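You operate a simulated robot arm through the tools that you are given. There is no shell and no other tool. Be economical: measure what you need, move in short steps, check, and stop when the job is done.

The job below is to be done with a simulated two-armed robot. You get a single attempt, and the scene is never put back.

JOB
Wipe up the spill on the workbench top with the rag and put it back.

Only the result counts: the job must be done as asked and must still hold three seconds after the hand-in. Knocking over, shifting, dropping, spilling or breaking anything else fails it.

ROBOT AND FRAMES
Two 7-joint arms with two-finger parallel grippers on one trunk, on a base that drives. Base frame: it is fixed to the floor where the robot stands at the start and does not move with it; the origin is under the middle of the robot, x ahead of it, y to its left, z up. Readings come in mm, degrees, newtons and seconds.
The left shoulder is at the start at [60, 189, 1203], the right one opposite. Payload 3.43 kg a hand.
The TCP of each hand is the grasp point between the finger pads, 30 mm short of the fingertips. In the tool frame z runs along the fingers and y along their closing line. The gripper opens to 94 mm. The fingers are 28 mm wide and 10 mm thick; the gripper's body (50 by 96 mm) begins 55 mm behind the TCP.
Orientation is that of the tool frame in the base frame, as a unit quaternion [x, y, z, w]. With the fingers straight down and closing along the base's y, the tool's x points along the base's -x, its y along +y and its z along -z.

CONTROLS
- The arms move only by the tool move_arm. It takes "left_increments", "right_increments" or both (then of equal length, played together; a hand with none holds still); each is one flat list of numbers, 7 for each row, row after row: the finger opening in mm, from 0 to 94, then the shift along the base's x, y, z in units of 300 mm (1.0 is 300 mm), then the turn, a rotation vector about the base's x, y, z in units of 120 degrees (1.0 is 120 degrees). In form: [jaw, tx, ty, tz, rx, ry, rz, jaw, tx, ty, tz, rx, ry, rz, ...]. A call has 1 to 10 rows; each row is the pose to reach, as a shift and turn from the pose commanded when the call began. A call with a number of a shift or a turn outside -1 to 1 is refused whole. Rows are played at 5 a second. More than 50 mm and 8.6 degrees between two rows, or a gripper value outside its range, and nothing of the call is played. A pose out of reach is approached as far as the arm can. The call stops where the force on the tool passes 40 N (or 10 N more than at its start, if that is more) or the arm is blocked; 0.2 s more then pass. Each finger travels about 153 mm/s and halts on what it meets, pressing with about 23 N; the grip force reading is that of the motor and also rises with nothing between the fingers. The clock runs only during rows and for 0.2 s after the last one: add rows that repeat a pose to give the fingers time. It gives the time, the measured TCP pose, the force on the tool (base axes), the opening and the grip force at its end, in the units of the frame above (readings bear some noise), with the torque about the TCP (base axes, N m) and any sound that the robot's microphone picked up.
- Cameras (640 x 400 px; columns grow to the right, rows downward): "scene" is now at [14.8, -30.3, 1748.9]; the picture's right is [-0.37, -0.93, 0.00], its down [-0.72, 0.29, -0.63] and it looks along [0.58, -0.24, -0.78] (base axes); focal length 286 px, centre (320, 200). "left" rides on the left gripper at [76, -14, -102] in its tool frame; the picture's right is [0.18, 0.98, 0.00], its down [-0.75, 0.14, -0.64] and it looks along [-0.63, 0.12, 0.77] (tool axes); focal length 243 px, centre (320, 200). "right" rides on the right gripper at [76, 14, -103] in its tool frame; the picture's right is [-0.18, 0.98, 0.00], its down [-0.75, -0.14, -0.64] and it looks along [-0.63, -0.12, 0.77] (tool axes); focal length 243 px, centre (320, 200).
- capture(camera): a new picture of that camera. No time passes.
- move_column(by): slides the trunk up (or, below 0, down) by that many mm; the arms and the scene camera ride with it, the base frame stays. It gives what a move gives, with no picture.
- steer(legs): drives the robot by 1 to 6 legs, each [ahead, left, turn to the left] in mm, mm and degrees, along the robot's own axes; the way and the turn of a leg run together, so that a leg with both is an arc; at most 1500 mm and 180 degrees a leg. The arms and the cameras ride along, it lands a little off, and it stops where it bumps. It gives what a move gives.
- aim_head(pan, tilt): turns the head with the scene camera to pan (to the left, within 86 degrees either way) and tilt (down, from -29 to 69), counted from straight ahead of the robot. It gives what a move gives.
- locate(camera, pixels): for up to 12 pixels [column, row] of the newest picture of that camera ("zoom" is the newest enlarged one), the place [x, y, z] in the base frame of the surface seen there, good to about 2 mm. No time passes.
- zoom(camera, box): a new picture of the part [left, top, right, bottom] of that camera's present view, enlarged. No time passes.
- job_done(): hands the job in; it is judged then, once.

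Go step by step. Measure first, check grasps and placings, and put right what went wrong. The budget is 80 turns and 78 pictures, counting those below and the enlarged ones. Unless the task says otherwise, let go and move clear before handing in, and close with one line.

The tools are called after ">>>" as name(argument=value, ...) on one line, values as JSON. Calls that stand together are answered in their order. move_arm: Moves the arms, as the interface text tells. Its arguments: {"type":"object","properties":{"left_increments":{"type":"array"},"right_increments":{"type":"array"}},"required":[]} The other tools are called the same way: move_column (by) slides the trunk up or down; steer (legs) drives the base; aim_head (pan, tilt) turns the head that bears the scene camera; capture (camera) takes a picture; locate (camera, pixels) gives the place of the surface under pixels of a picture; zoom (camera, box) takes an enlarged picture of a part of a camera's view; job_done () hands the job in.

At the start:

```text
t: 0.0
left_eef_pos: [349.2, -17.5, 1185.2]
left_tcp_rot: [0.0, 1.0, 0.0, 0.0]
left_ft_force: [-0.3, -0.4, 0.6]
left_torque: [-0.03, 0.0, 0.02]
left_grip_width: 93.9
left_finger_force: 0.0
right_eef_pos: [274.3, -352.4, 1099.9]
right_tcp_rot: [0.0, 1.0, 0.0, 0.0]
right_ft_force: [-0.2, 0.1, -0.1]
right_torque: [-0.02, 0.01, -0.04]
right_grip_width: 94.2
right_finger_force: 0.1
trunk travel left (down, up): [-875.0, 115.0]
robot x, y, heading: [-2.0, 1.1, 0.1]
head pan, tilt: [-22.0, 51.0]
```

scene: 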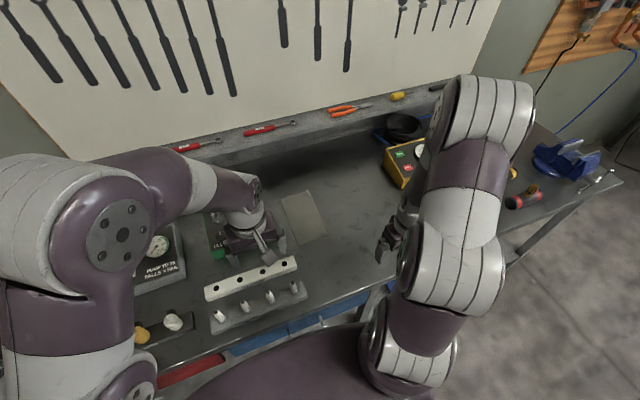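
right: 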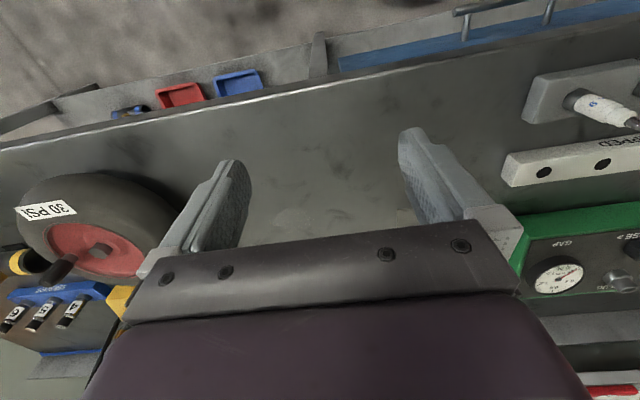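
left: 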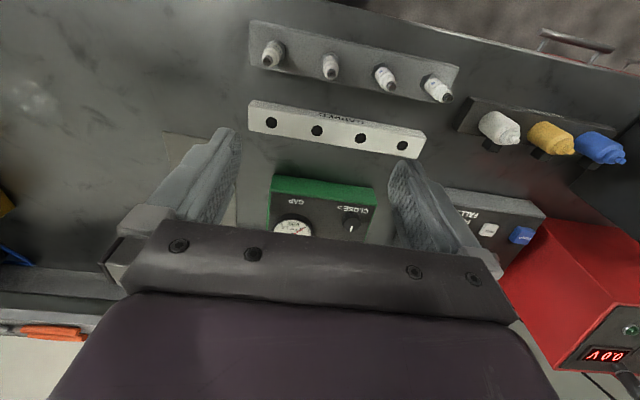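

The pictures show many tools. There is a pale flat sheet at scene (303,218) and a shiny patch at left (35,100). I'll enlarge both.

>>> zoom(camera="scene", box=[180, 120, 420, 270])

>>> zoom(camera="left", box=[0, 20, 240, 240])

>>> zoom(camera="right", box=[180, 60, 500, 260])

>>> locate(camera="left", pixels=[[35, 100], [180, 145], [100, 60]])

```text
2.67 times, centred on (300, 195) of scene
```

zoom: 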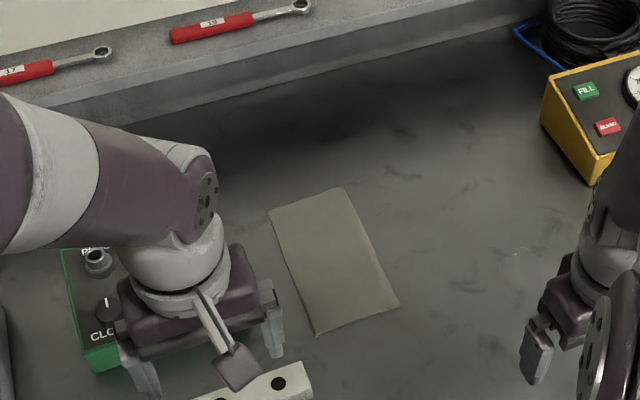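

```text
1.82 times, centred on (120, 130) of left
```

zoom: 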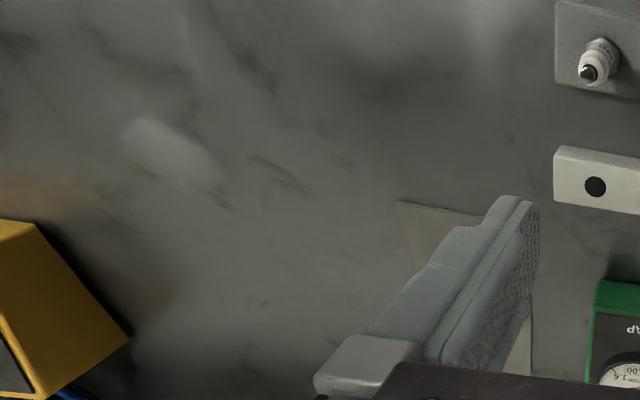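

```text
2.00 times, centred on (340, 160) of right
```

zoom: 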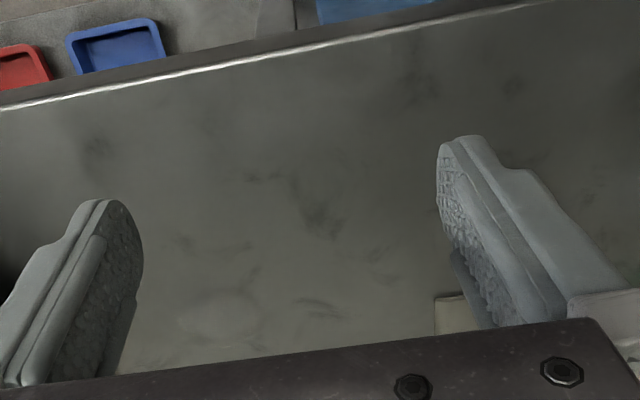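

```text
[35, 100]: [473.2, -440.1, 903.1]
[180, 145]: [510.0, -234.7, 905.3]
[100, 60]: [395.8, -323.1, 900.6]
```

The pale sheet looks like the rag. A pale blotch shows at left (35,100) and perhaps at right (290,215), so I'll locate these points.

>>> locate(camera="right", pixels=[[290, 213], [300, 150], [405, 215], [270, 225], [310, 205]])

>>> locate(camera="scene", pixels=[[282, 199], [307, 191], [329, 234], [299, 245], [303, 218], [270, 195], [340, 200], [360, 240], [345, 180], [410, 170], [250, 160]])

```text
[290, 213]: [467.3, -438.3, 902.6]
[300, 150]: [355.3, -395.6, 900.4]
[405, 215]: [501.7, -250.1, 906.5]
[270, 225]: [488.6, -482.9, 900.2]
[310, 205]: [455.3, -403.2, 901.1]
```

```text
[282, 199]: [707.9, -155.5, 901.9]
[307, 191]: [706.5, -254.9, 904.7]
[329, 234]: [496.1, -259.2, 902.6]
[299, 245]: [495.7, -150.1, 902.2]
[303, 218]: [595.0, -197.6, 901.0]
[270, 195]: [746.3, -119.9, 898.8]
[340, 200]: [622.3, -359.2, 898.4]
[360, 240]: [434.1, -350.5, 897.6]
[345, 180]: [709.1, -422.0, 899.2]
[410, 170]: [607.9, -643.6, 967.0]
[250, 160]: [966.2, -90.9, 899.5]
```

The bench top is at z≈900 here. The rag spans x 496–707, y −255…−152, and the blotch is near (470,−440). I'll move the left arm aside and bring the right hand toward the rag to clear the views.

>>> move_arm(left_increments=[94, 0, 0.15, 0, 0, 0, 0, 94, 0, 0.3, 0, 0, 0, 0, 94, 0, 0.45, 0, 0, 0, 0, 94, 0, 0.6, 0, 0, 0, 0], right_increments=[94, 0.1, 0.1, 0.03, 0, 0, 0, 94, 0.2, 0.2, 0.06, 0, 0, 0, 94, 0.3, 0.3, 0.1, 0, 0, 0, 94, 0.4, 0.4, 0.1, 0, 0, 0])

>>> capture(camera="scene")

>>> capture(camera="right")

```text
t: 1.0
left_eef_pos: [353.2, 162.8, 1182.8]
left_tcp_rot: [0.001, 1.0, -0.001, -0.002]
left_ft_force: [-0.3, 0.7, -0.2]
left_torque: [-0.03, 0.0, 0.0]
left_grip_width: 94.2
left_finger_force: 0.0
right_eef_pos: [396.3, -228.1, 1128.6]
right_tcp_rot: [0.001, 1.0, -0.001, -0.001]
right_ft_force: [-0.7, 1.2, -0.3]
right_torque: [-0.05, 0.01, 0.01]
right_grip_width: 94.1
right_finger_force: 0.0
trunk travel left (down, up): [-875.0, 115.0]
robot x, y, heading: [-2.2, 3.8, -0.5]
head pan, tilt: [-22.0, 51.0]
```

```text
71 pictures are left
```

scene: 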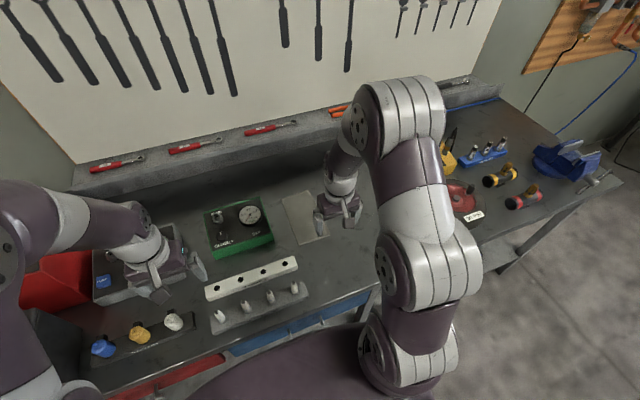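

```text
70 pictures are left
```

right: 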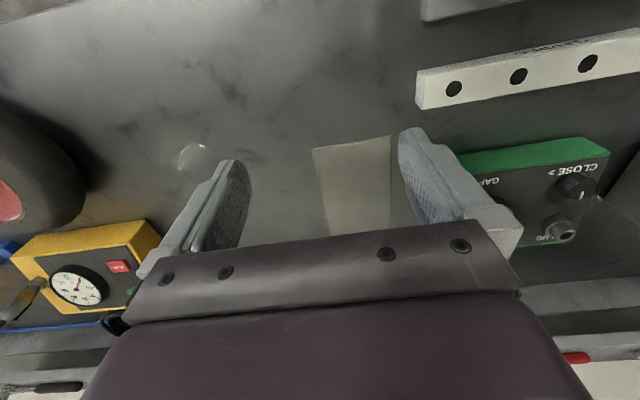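

A round wet patch now shows clearly at right (192,157), and the rag is at (355,180). I'll enlarge and locate both.

>>> zoom(camera="right", box=[120, 100, 280, 220])

>>> locate(camera="right", pixels=[[179, 157], [192, 144], [207, 150], [205, 165], [185, 171], [313, 150], [389, 136], [355, 170], [360, 148], [316, 130], [160, 157], [110, 190]])

>>> zoom(camera="right", box=[290, 110, 450, 250])

```text
3.33 times, centred on (200, 160) of right
```

zoom: 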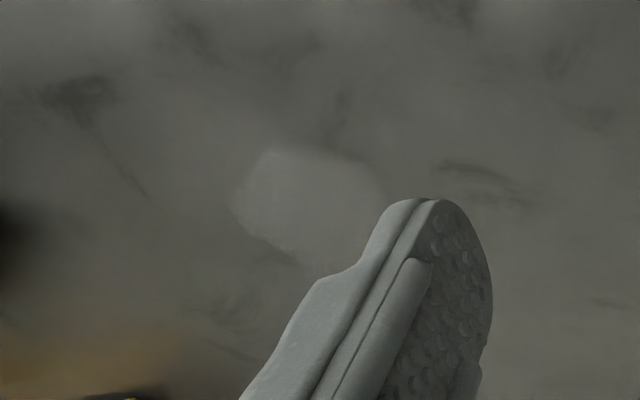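

```text
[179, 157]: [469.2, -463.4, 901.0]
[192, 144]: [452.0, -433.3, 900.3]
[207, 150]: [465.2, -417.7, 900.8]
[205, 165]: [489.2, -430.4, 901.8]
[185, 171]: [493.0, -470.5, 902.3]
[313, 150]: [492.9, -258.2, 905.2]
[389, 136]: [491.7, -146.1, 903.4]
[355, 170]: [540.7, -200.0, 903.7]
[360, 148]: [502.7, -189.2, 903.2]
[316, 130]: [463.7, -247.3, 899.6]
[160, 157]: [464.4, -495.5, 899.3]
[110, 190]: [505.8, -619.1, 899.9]
```

```text
2.86 times, centred on (370, 180) of right
```

zoom: 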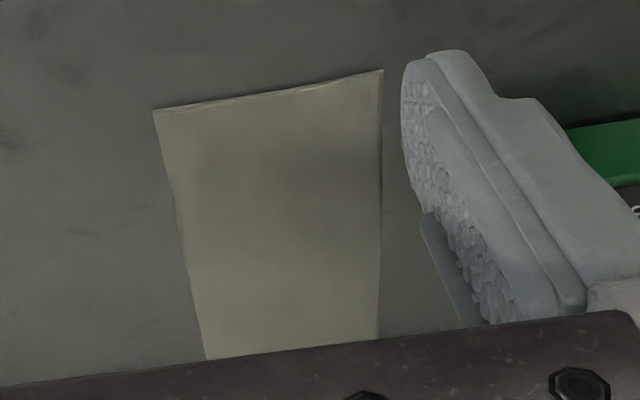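

The spill is centred near (472,−443) with a radius of about 30. The rag is a thin cloth of about 105×210 whose top is 4 mm above the bench. I'll hover the right hand over the rag with a 50 mm jaw.

>>> move_arm(right_increments=[90, 0.097, 0.014, -0.094, 0, 0, 0, 80, 0.193, 0.028, -0.188, 0, 0, 0, 70, 0.29, 0.042, -0.28, 0, 0, 0, 60, 0.387, 0.055, -0.375, 0, 0, 0, 50, 0.483, 0.07, -0.47, 0, 0, 0, 50, 0.58, 0.083, -0.563, 0, 0, 0, 50, 0.58, 0.083, -0.563, 0, 0, 0])

>>> capture(camera="scene")

>>> capture(camera="right")

```text
t: 2.6
left_eef_pos: [350.5, 160.2, 1182.9]
left_tcp_rot: [0.0, 1.0, 0.0, 0.0]
left_ft_force: [-0.1, -0.3, -0.1]
left_torque: [0.02, 0.02, -0.03]
left_grip_width: 94.0
left_finger_force: 0.1
right_eef_pos: [567.8, -206.6, 959.9]
right_tcp_rot: [0.0, 1.0, 0.0, -0.001]
right_ft_force: [-0.4, 0.1, -0.2]
right_torque: [0.03, -0.01, 0.03]
right_grip_width: 50.2
right_finger_force: 0.0
trunk travel left (down, up): [-875.0, 115.0]
robot x, y, heading: [-2.3, 1.1, 0.0]
head pan, tilt: [-22.0, 51.0]
```

```text
67 pictures are left
```

scene: 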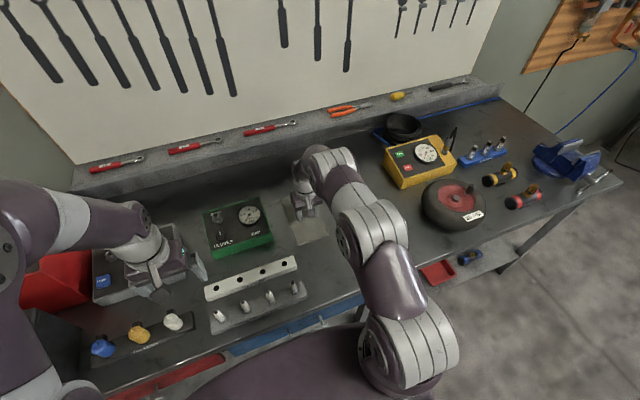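

```text
66 pictures are left
```

right: 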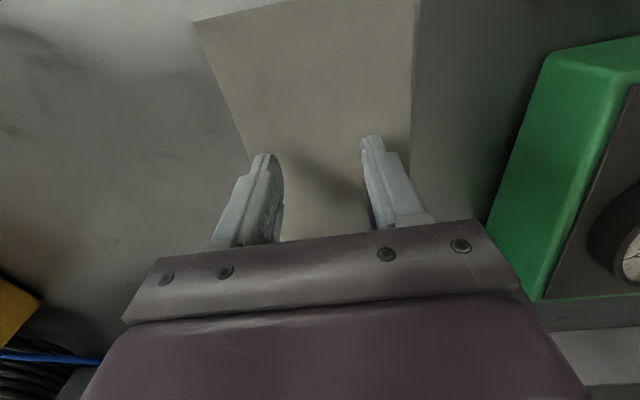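

The fingers hover over the middle of the rag, well clear of the green box. I'll descend to touch the cloth and then close.

>>> move_arm(right_increments=[50, 0, 0, -0.05, 0, 0, 0, 50, 0, 0, -0.08, 0, 0, 0, 50, 0, 0, -0.092, 0, 0, 0, 50, 0, 0, -0.098, 0, 0, 0])

```text
t: 3.6
left_eef_pos: [349.8, 160.8, 1184.6]
left_tcp_rot: [0.0, 1.0, 0.0, 0.0]
left_ft_force: [0.0, -0.1, 0.6]
left_torque: [0.02, 0.01, -0.02]
left_grip_width: 94.4
left_finger_force: 0.1
right_eef_pos: [569.9, -206.4, 931.9]
right_tcp_rot: [0.0, 1.0, 0.0, 0.002]
right_ft_force: [0.2, -1.3, 8.2]
right_torque: [0.05, 0.0, -0.05]
right_grip_width: 50.2
right_finger_force: 0.1
trunk travel left (down, up): [-875.0, 115.0]
robot x, y, heading: [-1.3, 3.2, -0.1]
head pan, tilt: [-22.0, 51.0]
```

There is contact with about 8 N of pressing force. I'll close the fingers now to gather the cloth.

>>> move_arm(right_increments=[25, 0, 0, 0, 0, 0, 0, 0, 0, 0, 0, 0, 0, 0, 0, 0, 0, 0, 0, 0, 0, 0, 0, 0, 0, 0, 0, 0])

>>> capture(camera="right")

```text
t: 4.6
left_eef_pos: [349.2, 160.5, 1182.3]
left_tcp_rot: [0.0, 1.0, 0.0, 0.001]
left_ft_force: [-0.2, -0.3, -0.6]
left_torque: [-0.01, 0.0, 0.04]
left_grip_width: 94.1
left_finger_force: 0.0
right_eef_pos: [569.0, -207.0, 932.1]
right_tcp_rot: [0.001, 1.0, 0.0, 0.002]
right_ft_force: [2.1, -1.8, 15.5]
right_torque: [-0.07, -0.05, 0.0]
right_grip_width: 7.3
right_finger_force: 23.0
trunk travel left (down, up): [-875.0, 115.0]
robot x, y, heading: [1.2, 1.5, 0.0]
head pan, tilt: [-22.0, 51.0]
```

```text
65 pictures are left
```

right: 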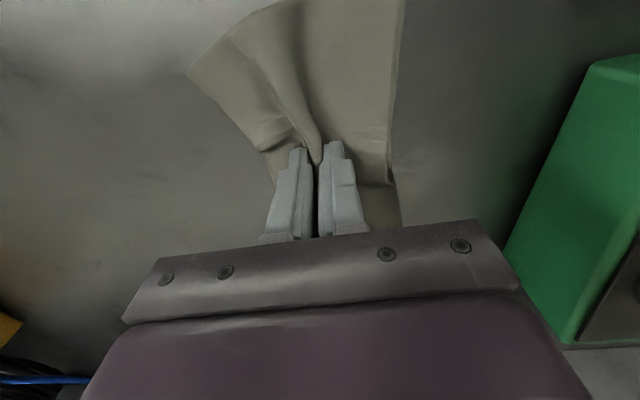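

The fingers hold a 7.3 mm fold of cloth at 23 N, visible at (316,150). I'll lift it 60 mm and check.

>>> move_arm(right_increments=[0, 0, 0, 0.05, 0, 0, 0, 0, 0, 0, 0.15, 0, 0, 0, 0, 0, 0, 0.2, 0, 0, 0, 0, 0, 0, 0.2, 0, 0, 0])

>>> capture(camera="right")

>>> zoom(camera="scene", box=[240, 120, 480, 270])

```text
t: 5.6
left_eef_pos: [351.4, 160.1, 1183.7]
left_tcp_rot: [0.0, 1.0, -0.001, 0.0]
left_ft_force: [-0.4, 0.1, 0.8]
left_torque: [0.0, 0.01, 0.03]
left_grip_width: 93.9
left_finger_force: 0.0
right_eef_pos: [569.3, -209.1, 991.3]
right_tcp_rot: [0.0, 1.0, 0.0, -0.001]
right_ft_force: [0.4, -0.4, -0.6]
right_torque: [-0.01, -0.01, 0.0]
right_grip_width: 7.1
right_finger_force: 22.7
trunk travel left (down, up): [-875.0, 115.0]
robot x, y, heading: [0.6, -3.2, -0.1]
head pan, tilt: [-22.0, 51.0]
```

```text
64 pictures are left
```

right: 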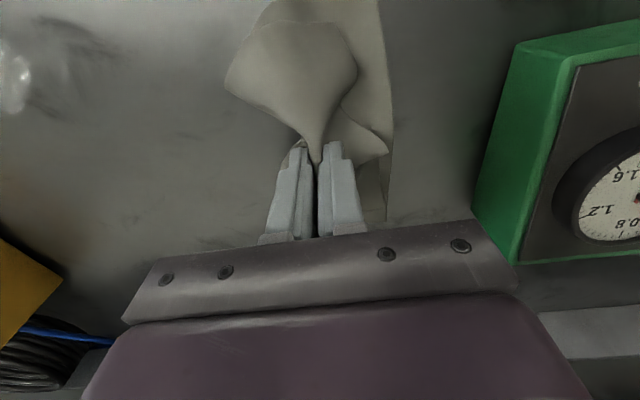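

```text
2.67 times, centred on (360, 195) of scene
```

zoom: 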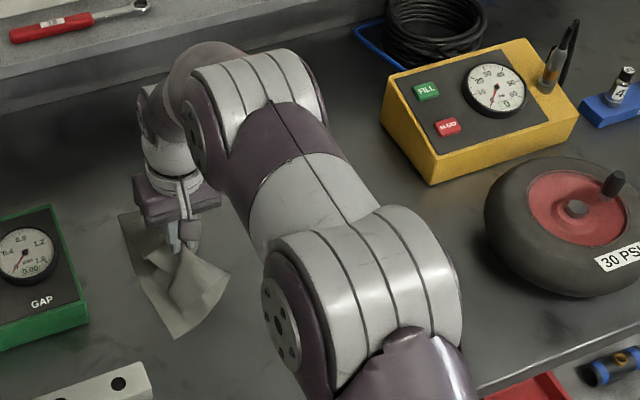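

The cloth is held. Before moving across, I'll check where the tyre and the yellow box are.

>>> locate(camera="zoom", pixels=[[487, 215], [510, 265], [432, 183], [382, 120], [560, 295], [200, 335]])

```text
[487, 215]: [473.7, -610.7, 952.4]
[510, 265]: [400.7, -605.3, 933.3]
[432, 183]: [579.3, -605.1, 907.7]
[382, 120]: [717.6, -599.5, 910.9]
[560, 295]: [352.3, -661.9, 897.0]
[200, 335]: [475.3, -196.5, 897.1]
```

The tyre and box stay beyond y=−600, so the way is clear. I'll lift 45 mm more and carry the rag over the spill.

>>> move_arm(right_increments=[0, 0, 0, 0.1, 0, 0, 0, 0, -0.02, -0.05, 0.15, 0, 0, 0, 0, -0.08, -0.19, 0.15, 0, 0, 0, 0, -0.14, -0.34, 0.15, 0, 0, 0, 0, -0.2, -0.49, 0.15, 0, 0, 0, 0, -0.26, -0.64, 0.15, 0, 0, 0, 0, -0.323, -0.78, 0.15, 0, 0, 0, 0, -0.323, -0.78, 0.15, 0, 0, 0])

>>> capture(camera="right")

>>> capture(camera="scene")

>>> capture(camera="left")

```text
t: 7.4
left_eef_pos: [350.9, 161.2, 1183.0]
left_tcp_rot: [0.0, 1.0, 0.0, 0.0]
left_ft_force: [-0.4, 1.0, 0.4]
left_torque: [0.01, -0.02, -0.01]
left_grip_width: 93.9
left_finger_force: 0.1
right_eef_pos: [474.0, -439.1, 1034.3]
right_tcp_rot: [0.0, 1.0, 0.0, 0.0]
right_ft_force: [-0.1, 0.1, 0.0]
right_torque: [-0.02, -0.03, -0.01]
right_grip_width: 7.2
right_finger_force: 23.3
trunk travel left (down, up): [-875.0, 115.0]
robot x, y, heading: [-1.8, 1.5, 0.1]
head pan, tilt: [-22.0, 51.0]
```

```text
62 pictures are left
```

right: 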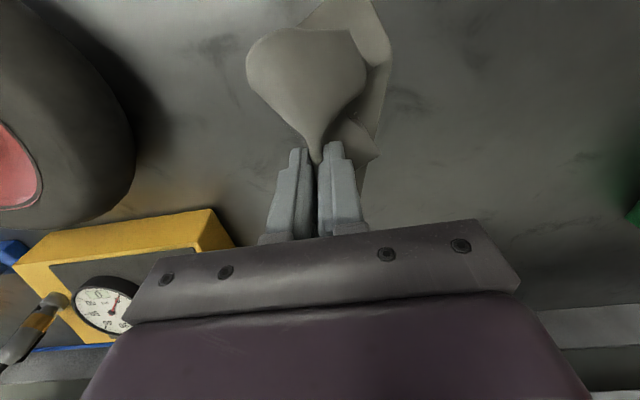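

```text
61 pictures are left
```

scene: 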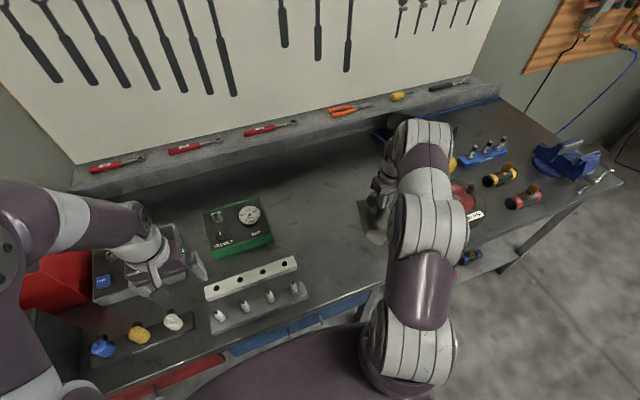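

```text
60 pictures are left
```

left: 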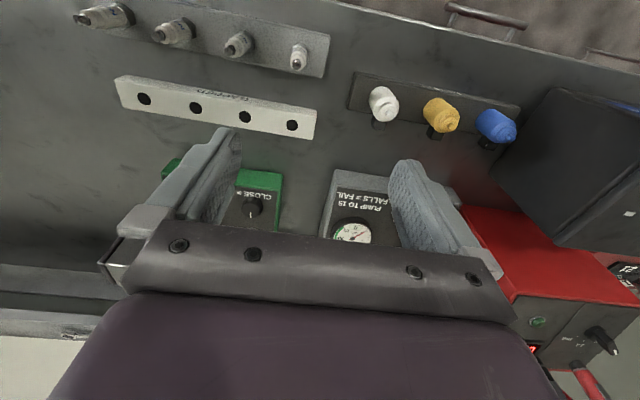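

The rag is above the spill. I'll lower it to the bench.

>>> move_arm(right_increments=[0, 0, 0, -0.15, 0, 0, 0, 0, 0, 0, -0.27, 0, 0, 0, 0, 0, 0, -0.32, 0, 0, 0, 0, 0, 0, -0.335, 0, 0, 0, 0, 0, 0, -0.335, 0, 0, 0])

```text
t: 8.6
left_eef_pos: [350.5, 161.5, 1183.4]
left_tcp_rot: [0.001, 1.0, 0.0, 0.001]
left_ft_force: [0.2, 0.1, 0.2]
left_torque: [0.02, -0.01, -0.03]
left_grip_width: 94.1
left_finger_force: 0.0
right_eef_pos: [471.0, -441.7, 934.8]
right_tcp_rot: [0.0, 1.0, 0.0, 0.0]
right_ft_force: [0.1, 0.1, 0.6]
right_torque: [-0.01, 0.0, -0.01]
right_grip_width: 7.4
right_finger_force: 23.1
trunk travel left (down, up): [-875.0, 115.0]
robot x, y, heading: [-1.3, -0.1, 0.2]
head pan, tilt: [-22.0, 51.0]
```

There is barely any contact at z=935. I'll press 4 mm lower and stroke over the patch.

>>> move_arm(right_increments=[0, 0, 0, -0.013, 0, 0, 0, 0, 0.12, 0, -0.013, 0, 0, 0, 0, 0.12, 0.1, -0.013, 0, 0, 0, 0, 0, 0.1, -0.013, 0, 0, 0, 0, -0.12, 0.1, -0.013, 0, 0, 0, 0, -0.12, 0.0, -0.013, 0, 0, 0, 0, 0.0, 0.0, -0.013, 0, 0, 0, 0, 0.12, -0.1, -0.013, 0, 0, 0, 0, 0, -0.1, -0.013, 0, 0, 0, 0, -0.12, -0.1, -0.013, 0, 0, 0])

>>> capture(camera="right")

```text
t: 10.8
left_eef_pos: [348.8, 160.9, 1183.7]
left_tcp_rot: [0.0, 1.0, 0.0, 0.001]
left_ft_force: [-0.4, 1.0, 0.0]
left_torque: [0.01, 0.0, -0.03]
left_grip_width: 94.0
left_finger_force: 0.1
right_eef_pos: [432.9, -471.0, 932.6]
right_tcp_rot: [0.0, 1.0, 0.001, 0.0]
right_ft_force: [1.6, 2.3, 9.1]
right_torque: [0.06, -0.12, 0.05]
right_grip_width: 7.3
right_finger_force: 23.0
trunk travel left (down, up): [-875.0, 115.0]
robot x, y, heading: [-0.8, -0.4, -0.0]
head pan, tilt: [-22.0, 51.0]
```

```text
59 pictures are left
```

right: 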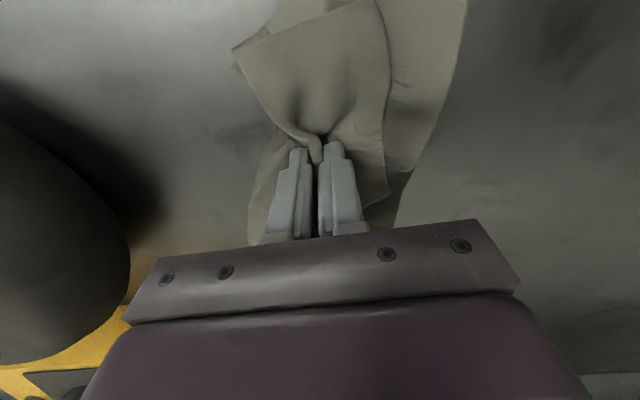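

The strokes ran with about 9 N of pressure. I'll make a second cross pass and then lift to inspect.

>>> move_arm(right_increments=[0, 0.05, 0.0, 0, 0, 0, 0, 0, 0.05, 0.13, 0, 0, 0, 0, 0, 0.05, 0.23, 0, 0, 0, 0, 0, 0.14, 0.2, 0, 0, 0, 0, 0, 0.14, 0.08, 0, 0, 0, 0, 0, 0.14, -0.03, 0, 0, 0, 0, 0, 0.22, 0.06, 0, 0, 0, 0, 0, 0.22, 0.18, 0, 0, 0, 0, 0, 0.12, 0.1, 0, 0, 0, 0, 0, 0.12, 0.1, 0.03, 0, 0, 0])

>>> move_arm(right_increments=[0, 0, 0, 0.15, 0, 0, 0, 0, 0, 0, 0.3, 0, 0, 0, 0, 0.04, 0.13, 0.35, 0, 0, 0, 0, 0.08, 0.27, 0.35, 0, 0, 0, 0, 0.13, 0.41, 0.35, 0, 0, 0, 0, 0.18, 0.55, 0.35, 0, 0, 0, 0, 0.25, 0.69, 0.35, 0, 0, 0, 0, 0.32, 0.78, 0.35, 0, 0, 0, 0, 0.32, 0.78, 0.35, 0, 0, 0])

>>> capture(camera="right")

>>> capture(camera="scene")

```text
t: 13.0
left_eef_pos: [350.7, 160.1, 1182.3]
left_tcp_rot: [0.0, 1.0, 0.0, 0.0]
left_ft_force: [0.1, 0.1, -0.1]
left_torque: [0.02, 0.0, 0.02]
left_grip_width: 94.0
left_finger_force: 0.1
right_eef_pos: [471.4, -441.9, 940.1]
right_tcp_rot: [0.0, 1.0, 0.001, -0.001]
right_ft_force: [0.2, 0.2, 0.9]
right_torque: [0.0, 0.02, 0.02]
right_grip_width: 7.1
right_finger_force: 23.2
trunk travel left (down, up): [-875.0, 115.0]
robot x, y, heading: [-2.1, -1.4, -0.1]
head pan, tilt: [-22.0, 51.0]
```

```text
t: 15.0
left_eef_pos: [351.8, 159.4, 1183.1]
left_tcp_rot: [0.0, 1.0, 0.0, 0.0]
left_ft_force: [0.4, -0.9, 0.4]
left_torque: [-0.04, -0.01, 0.0]
left_grip_width: 94.0
left_finger_force: 0.0
right_eef_pos: [565.0, -208.8, 1045.9]
right_tcp_rot: [0.0, 1.0, -0.001, 0.0]
right_ft_force: [0.0, -0.3, -0.3]
right_torque: [-0.01, -0.02, 0.04]
right_grip_width: 6.9
right_finger_force: 22.8
trunk travel left (down, up): [-875.0, 115.0]
robot x, y, heading: [1.4, 0.7, -0.0]
head pan, tilt: [-22.0, 51.0]
```

```text
58 pictures are left
```

right: 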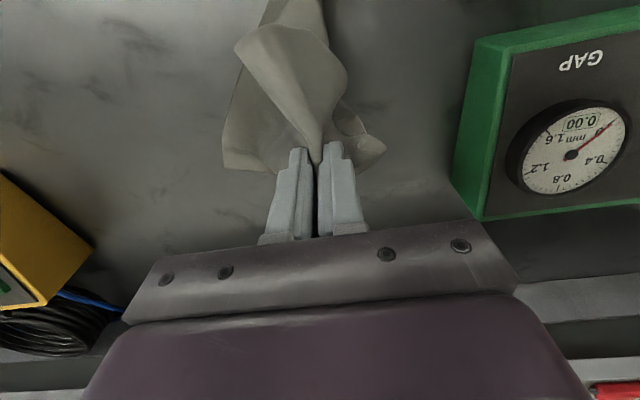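

```text
57 pictures are left
```

scene: 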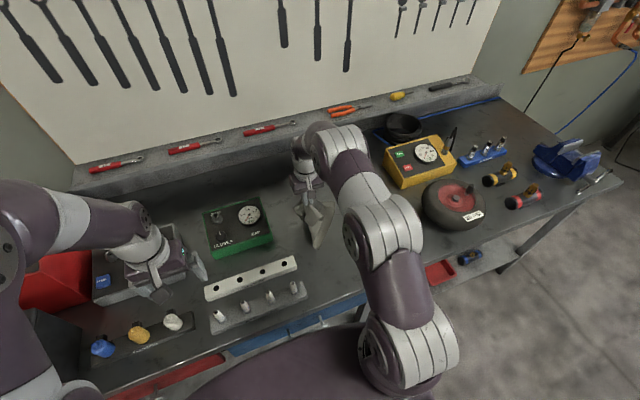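

The bright patch seen earlier at right (10,70) no longer appears. I'll enlarge the spill area to be sure.

>>> zoom(camera="right", box=[0, 0, 240, 150])

>>> locate(camera="right", pixels=[[50, 80], [80, 70], [30, 90], [70, 50]])

```text
2.67 times, centred on (120, 75) of right
```

zoom: 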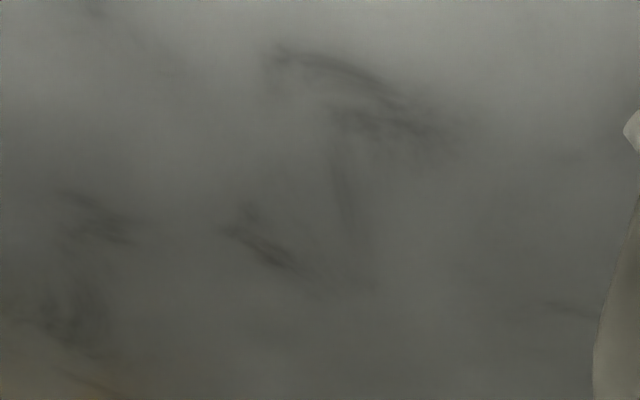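

```text
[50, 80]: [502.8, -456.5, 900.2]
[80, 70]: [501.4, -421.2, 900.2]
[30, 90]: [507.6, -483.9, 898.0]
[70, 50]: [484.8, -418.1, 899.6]
```

The patch is gone; only the bench's own dark smudges remain. I'll put the rag back by lowering it slightly farther out and drawing it back to its old place.

>>> move_arm(right_increments=[0, 0.1, 0.006, -0.06, 0, 0, 0, 0, 0.13, 0.006, -0.18, 0, 0, 0, 0, 0.13, 0.006, -0.3, 0, 0, 0, 0, 0.12, 0.006, -0.35, 0, 0, 0, 0, 0.08, 0.006, -0.365, 0, 0, 0, 0, 0.02, 0.006, -0.37, 0, 0, 0, 0, 0.02, 0.006, -0.37, 0, 0, 0])

>>> capture(camera="right")

>>> zoom(camera="scene", box=[200, 120, 440, 270])

```text
t: 16.6
left_eef_pos: [350.7, 160.7, 1183.6]
left_tcp_rot: [0.0, 1.0, 0.0, -0.001]
left_ft_force: [-0.5, -0.3, 0.8]
left_torque: [-0.01, 0.03, 0.03]
left_grip_width: 93.8
left_finger_force: 0.0
right_eef_pos: [573.3, -206.6, 934.3]
right_tcp_rot: [0.0, 1.0, 0.0, 0.001]
right_ft_force: [-0.1, 0.0, 6.7]
right_torque: [0.0, 0.06, -0.03]
right_grip_width: 7.2
right_finger_force: 23.0
trunk travel left (down, up): [-875.0, 115.0]
robot x, y, heading: [3.2, 0.6, -0.0]
head pan, tilt: [-22.0, 51.0]
```

```text
55 pictures are left
```

right: 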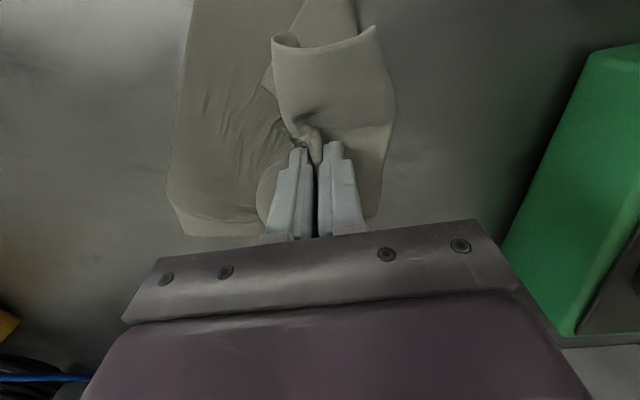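

```text
2.67 times, centred on (320, 195) of scene
```

zoom: 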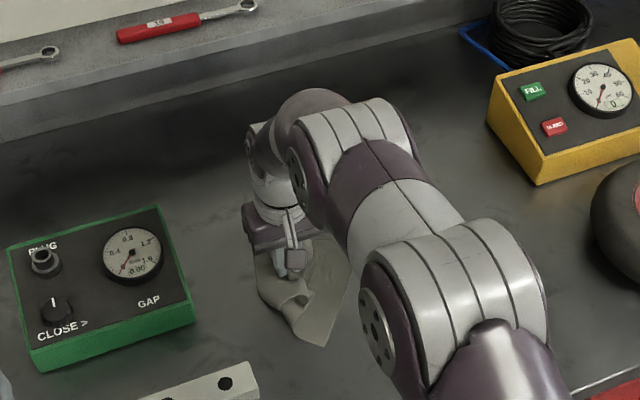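

The rag rests on the bench around its old spot, and 6.7 N is pressing. I'll open the fingers, rise and look.

>>> move_arm(right_increments=[15, 0, 0, 0, 0, 0, 0, 30, 0, 0, 0, 0, 0, 0, 30, 0, 0, 0.03, 0, 0, 0, 30, 0, 0, 0.13, 0, 0, 0, 30, 0, 0, 0.25, 0, 0, 0, 30, -0.1, 0, 0.35, 0, 0, 0, 30, -0.25, 0, 0.42, 0, 0, 0, 30, -0.4, 0, 0.48, 0, 0, 0, 30, -0.55, 0, 0.54, 0, 0, 0, 30, -0.55, 0, 0.54, 0, 0, 0])

>>> capture(camera="right")

>>> zoom(camera="scene", box=[200, 120, 440, 270])

```text
t: 18.8
left_eef_pos: [351.5, 158.9, 1183.2]
left_tcp_rot: [0.0, 1.0, 0.0, 0.0]
left_ft_force: [-0.3, 0.4, 0.0]
left_torque: [0.0, 0.02, -0.01]
left_grip_width: 94.0
left_finger_force: 0.1
right_eef_pos: [408.4, -206.1, 1095.9]
right_tcp_rot: [0.0, 1.0, 0.0, -0.001]
right_ft_force: [0.8, -0.4, 0.2]
right_torque: [0.02, 0.03, 0.02]
right_grip_width: 30.1
right_finger_force: 0.0
trunk travel left (down, up): [-875.0, 115.0]
robot x, y, heading: [0.6, -0.8, -0.0]
head pan, tilt: [-22.0, 51.0]
```

```text
53 pictures are left
```

right: 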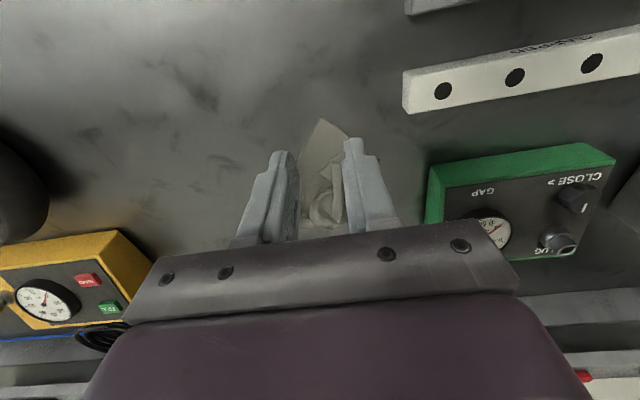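

```text
2.67 times, centred on (320, 195) of scene
```

zoom: 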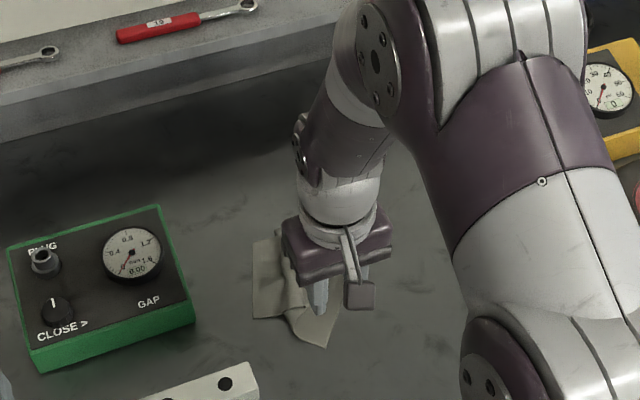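

The spill is also absent from this viewpoint. I'll draw the hand back toward its start so the scene camera sees the whole rag.

>>> move_arm(right_increments=[30, -0.1, -0.11, 0.01, 0, 0, 0, 30, -0.2, -0.22, 0.01, 0, 0, 0, 50, -0.3, -0.33, 0.01, 0, 0, 0, 94, -0.44, -0.4, 0.01, 0, 0, 0, 94, -0.44, -0.49, 0.01, 0, 0, 0, 94, -0.44, -0.49, 0.01, 0, 0, 0])

>>> zoom(camera="scene", box=[200, 120, 440, 270])

>>> capture(camera="right")

```text
t: 20.2
left_eef_pos: [350.7, 160.3, 1183.4]
left_tcp_rot: [0.001, 1.0, 0.0, 0.0]
left_ft_force: [0.1, 0.1, -0.2]
left_torque: [-0.01, 0.0, 0.01]
left_grip_width: 94.2
left_finger_force: 0.0
right_eef_pos: [273.3, -352.2, 1100.4]
right_tcp_rot: [0.001, 1.0, -0.001, 0.001]
right_ft_force: [-0.5, 0.1, -1.0]
right_torque: [0.0, 0.0, 0.01]
right_grip_width: 93.9
right_finger_force: 0.0
trunk travel left (down, up): [-875.0, 115.0]
robot x, y, heading: [1.5, -5.3, -0.1]
head pan, tilt: [-22.0, 51.0]
```

```text
2.67 times, centred on (320, 195) of scene
```

zoom: 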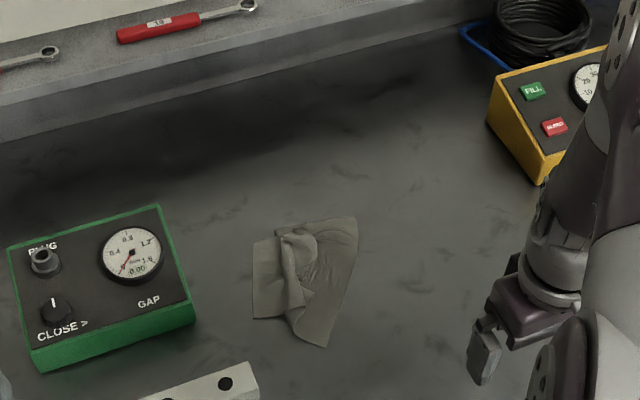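

```text
50 pictures are left
```

right: 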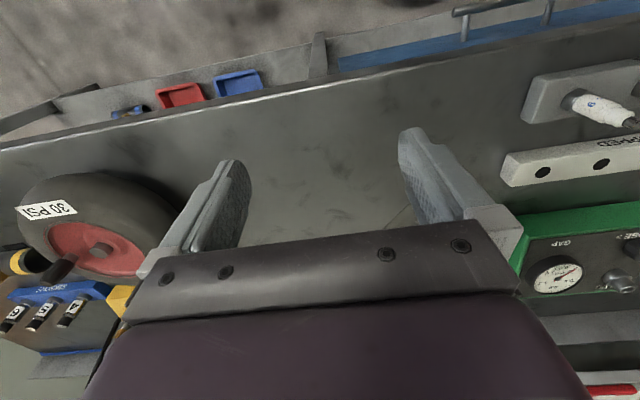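

No spill is left at right (290,213). The rag lies crumpled near its old place, so I'll measure where it lies.

>>> locate(camera="zoom", pixels=[[254, 242], [254, 317], [325, 346], [357, 218], [300, 250], [305, 285], [275, 228], [345, 290]])

```text
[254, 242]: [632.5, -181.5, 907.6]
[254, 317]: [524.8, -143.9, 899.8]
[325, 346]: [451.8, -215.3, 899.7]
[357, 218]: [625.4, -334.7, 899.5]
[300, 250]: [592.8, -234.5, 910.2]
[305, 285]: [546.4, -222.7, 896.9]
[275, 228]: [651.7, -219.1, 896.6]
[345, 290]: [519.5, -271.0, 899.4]
```

The rag's middle is about (560,−225), against the original (601,−205). It is some 45 mm short, so I'll regrip its ridge and shift it back.

>>> move_arm(right_increments=[80, 0.12, 0.058, 0, 0, 0, 0, 70, 0.24, 0.116, -0.02, 0, 0, 0, 60, 0.36, 0.174, -0.06, 0, 0, 0, 50, 0.48, 0.232, -0.11, 0, 0, 0, 44, 0.6, 0.29, -0.17, 0, 0, 0, 44, 0.72, 0.348, -0.24, 0, 0, 0, 44, 0.83, 0.4, -0.32, 0, 0, 0, 44, 0.91, 0.44, -0.4, 0, 0, 0, 44, 0.957, 0.463, -0.467, 0, 0, 0, 44, 0.957, 0.463, -0.467, 0, 0, 0])

>>> capture(camera="right")

```text
t: 22.4
left_eef_pos: [349.9, 160.4, 1184.0]
left_tcp_rot: [0.0, 1.0, 0.0, 0.0]
left_ft_force: [0.0, 0.5, -0.4]
left_torque: [0.02, -0.02, -0.02]
left_grip_width: 94.1
left_finger_force: 0.0
right_eef_pos: [563.4, -211.8, 959.9]
right_tcp_rot: [0.0, 1.0, 0.0, 0.0]
right_ft_force: [-0.9, -0.3, 0.7]
right_torque: [0.0, -0.02, -0.03]
right_grip_width: 44.0
right_finger_force: 0.1
trunk travel left (down, up): [-875.0, 115.0]
robot x, y, heading: [-3.2, 3.5, 0.0]
head pan, tilt: [-22.0, 51.0]
```

```text
49 pictures are left
```

right: 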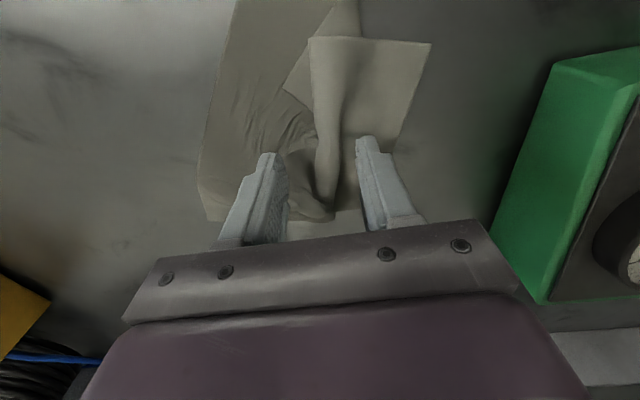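

The ridge at (325,180) lies between the fingers. I'll descend, grip, slide the rag by (+40,+24), lower and look.

>>> move_arm(right_increments=[44, 0, 0, -0.06, 0, 0, 0, 44, 0, 0, -0.087, 0, 0, 0, 20, 0, 0, -0.087, 0, 0, 0, 0, 0, 0, -0.087, 0, 0, 0, 0, 0, 0, -0.087, 0, 0, 0, 0, 0, 0, -0.07, 0, 0, 0, 0, 0.06, 0.04, -0.07, 0, 0, 0, 0, 0.135, 0.08, -0.07, 0, 0, 0, 0, 0.135, 0.08, -0.085, 0, 0, 0, 0, 0.135, 0.08, -0.085, 0, 0, 0])

>>> capture(camera="right")

```text
t: 24.6
left_eef_pos: [351.0, 161.6, 1183.3]
left_tcp_rot: [0.0, 1.0, 0.0, 0.0]
left_ft_force: [-0.6, 0.4, -0.3]
left_torque: [-0.02, 0.01, -0.03]
left_grip_width: 94.0
left_finger_force: 0.1
right_eef_pos: [603.3, -190.2, 934.2]
right_tcp_rot: [0.0, 1.0, 0.0, 0.0]
right_ft_force: [-0.5, 0.0, 3.8]
right_torque: [-0.03, 0.01, 0.01]
right_grip_width: 7.1
right_finger_force: 22.7
trunk travel left (down, up): [-875.0, 115.0]
robot x, y, heading: [0.9, -0.2, 0.0]
head pan, tilt: [-22.0, 51.0]
```

```text
48 pictures are left
```

right: 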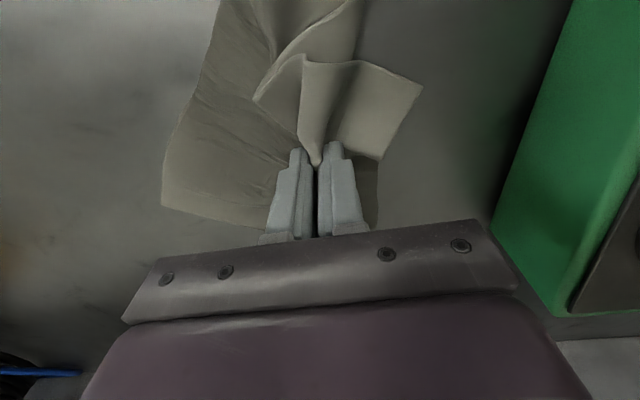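

The rag moved with the hand. I'll release it, rise and retreat to the start pose.

>>> move_arm(right_increments=[15, 0, 0, 0, 0, 0, 0, 34, 0, 0, 0, 0, 0, 0, 34, 0, 0, 0.03, 0, 0, 0, 34, 0, 0, 0.13, 0, 0, 0, 34, 0, 0, 0.25, 0, 0, 0, 34, -0.1, -0.02, 0.35, 0, 0, 0, 34, -0.24, -0.06, 0.42, 0, 0, 0, 34, -0.37, -0.12, 0.48, 0, 0, 0, 34, -0.5, -0.18, 0.54, 0, 0, 0, 34, -0.5, -0.18, 0.54, 0, 0, 0])

>>> move_arm(right_increments=[34, -0.13, -0.08, 0, 0, 0, 0, 50, -0.26, -0.16, 0, 0, 0, 0, 70, -0.39, -0.24, 0, 0, 0, 0, 94, -0.5, -0.31, 0, 0, 0, 0, 94, -0.59, -0.36, 0, 0, 0, 0, 94, -0.59, -0.36, 0, 0, 0, 0])

>>> zoom(camera="scene", box=[200, 120, 440, 270])

>>> locate(camera="zoom", pixels=[[254, 242], [254, 300], [320, 315], [350, 200], [300, 250]])

>>> capture(camera="scene")

```text
t: 26.8
left_eef_pos: [352.2, 159.9, 1182.9]
left_tcp_rot: [0.0, 1.0, 0.0, 0.0]
left_ft_force: [0.4, 0.3, 0.6]
left_torque: [-0.01, 0.0, 0.02]
left_grip_width: 93.7
left_finger_force: 0.0
right_eef_pos: [454.6, -242.8, 1093.8]
right_tcp_rot: [0.0, 1.0, -0.001, -0.001]
right_ft_force: [-0.1, -0.9, 0.1]
right_torque: [-0.02, 0.01, 0.02]
right_grip_width: 33.9
right_finger_force: 0.1
trunk travel left (down, up): [-875.0, 115.0]
robot x, y, heading: [0.3, 1.8, -0.2]
head pan, tilt: [-22.0, 51.0]
```

```text
t: 28.2
left_eef_pos: [351.5, 161.4, 1183.0]
left_tcp_rot: [-0.001, 1.0, 0.0, 0.0]
left_ft_force: [-0.1, 0.3, 0.8]
left_torque: [0.01, -0.01, -0.04]
left_grip_width: 94.2
left_finger_force: 0.0
right_eef_pos: [276.7, -350.4, 1095.4]
right_tcp_rot: [0.0, 1.0, 0.0, 0.0]
right_ft_force: [0.4, 0.4, 1.0]
right_torque: [0.01, 0.03, 0.0]
right_grip_width: 93.9
right_finger_force: 0.1
trunk travel left (down, up): [-875.0, 115.0]
robot x, y, heading: [-4.6, 0.8, 0.1]
head pan, tilt: [-22.0, 51.0]
```

```text
2.67 times, centred on (320, 195) of scene
```

zoom: 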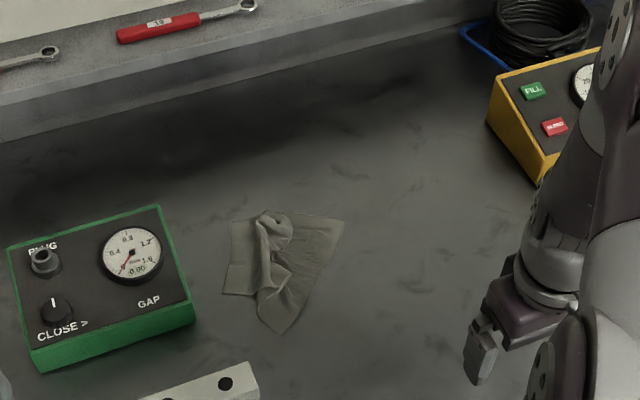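

```text
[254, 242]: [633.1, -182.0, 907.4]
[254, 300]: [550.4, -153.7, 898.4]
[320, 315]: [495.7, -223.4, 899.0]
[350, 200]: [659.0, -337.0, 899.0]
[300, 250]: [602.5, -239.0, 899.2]
```

```text
46 pictures are left
```

scene: 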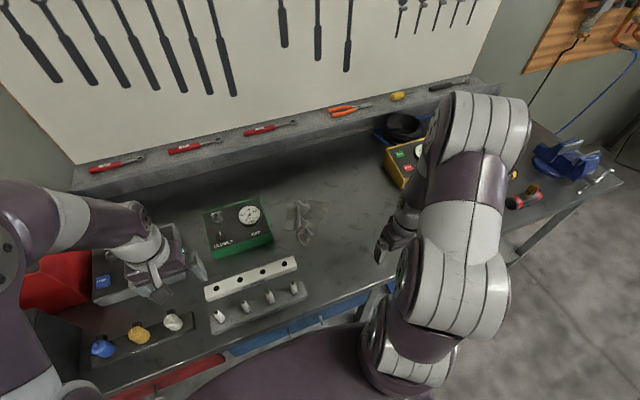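

The rag's middle, at zoom (278,262), is now about (605,−205), which matches its original place. The spill is gone, nothing else has moved, and both hands are clear, so I'm handing in.

>>> job_done()

```text
The job is handed in.
```

I wiped up the spill and put the rag back at its original spot; it now lies crumpled rather than flat, and nothing else on the bench was disturbed.
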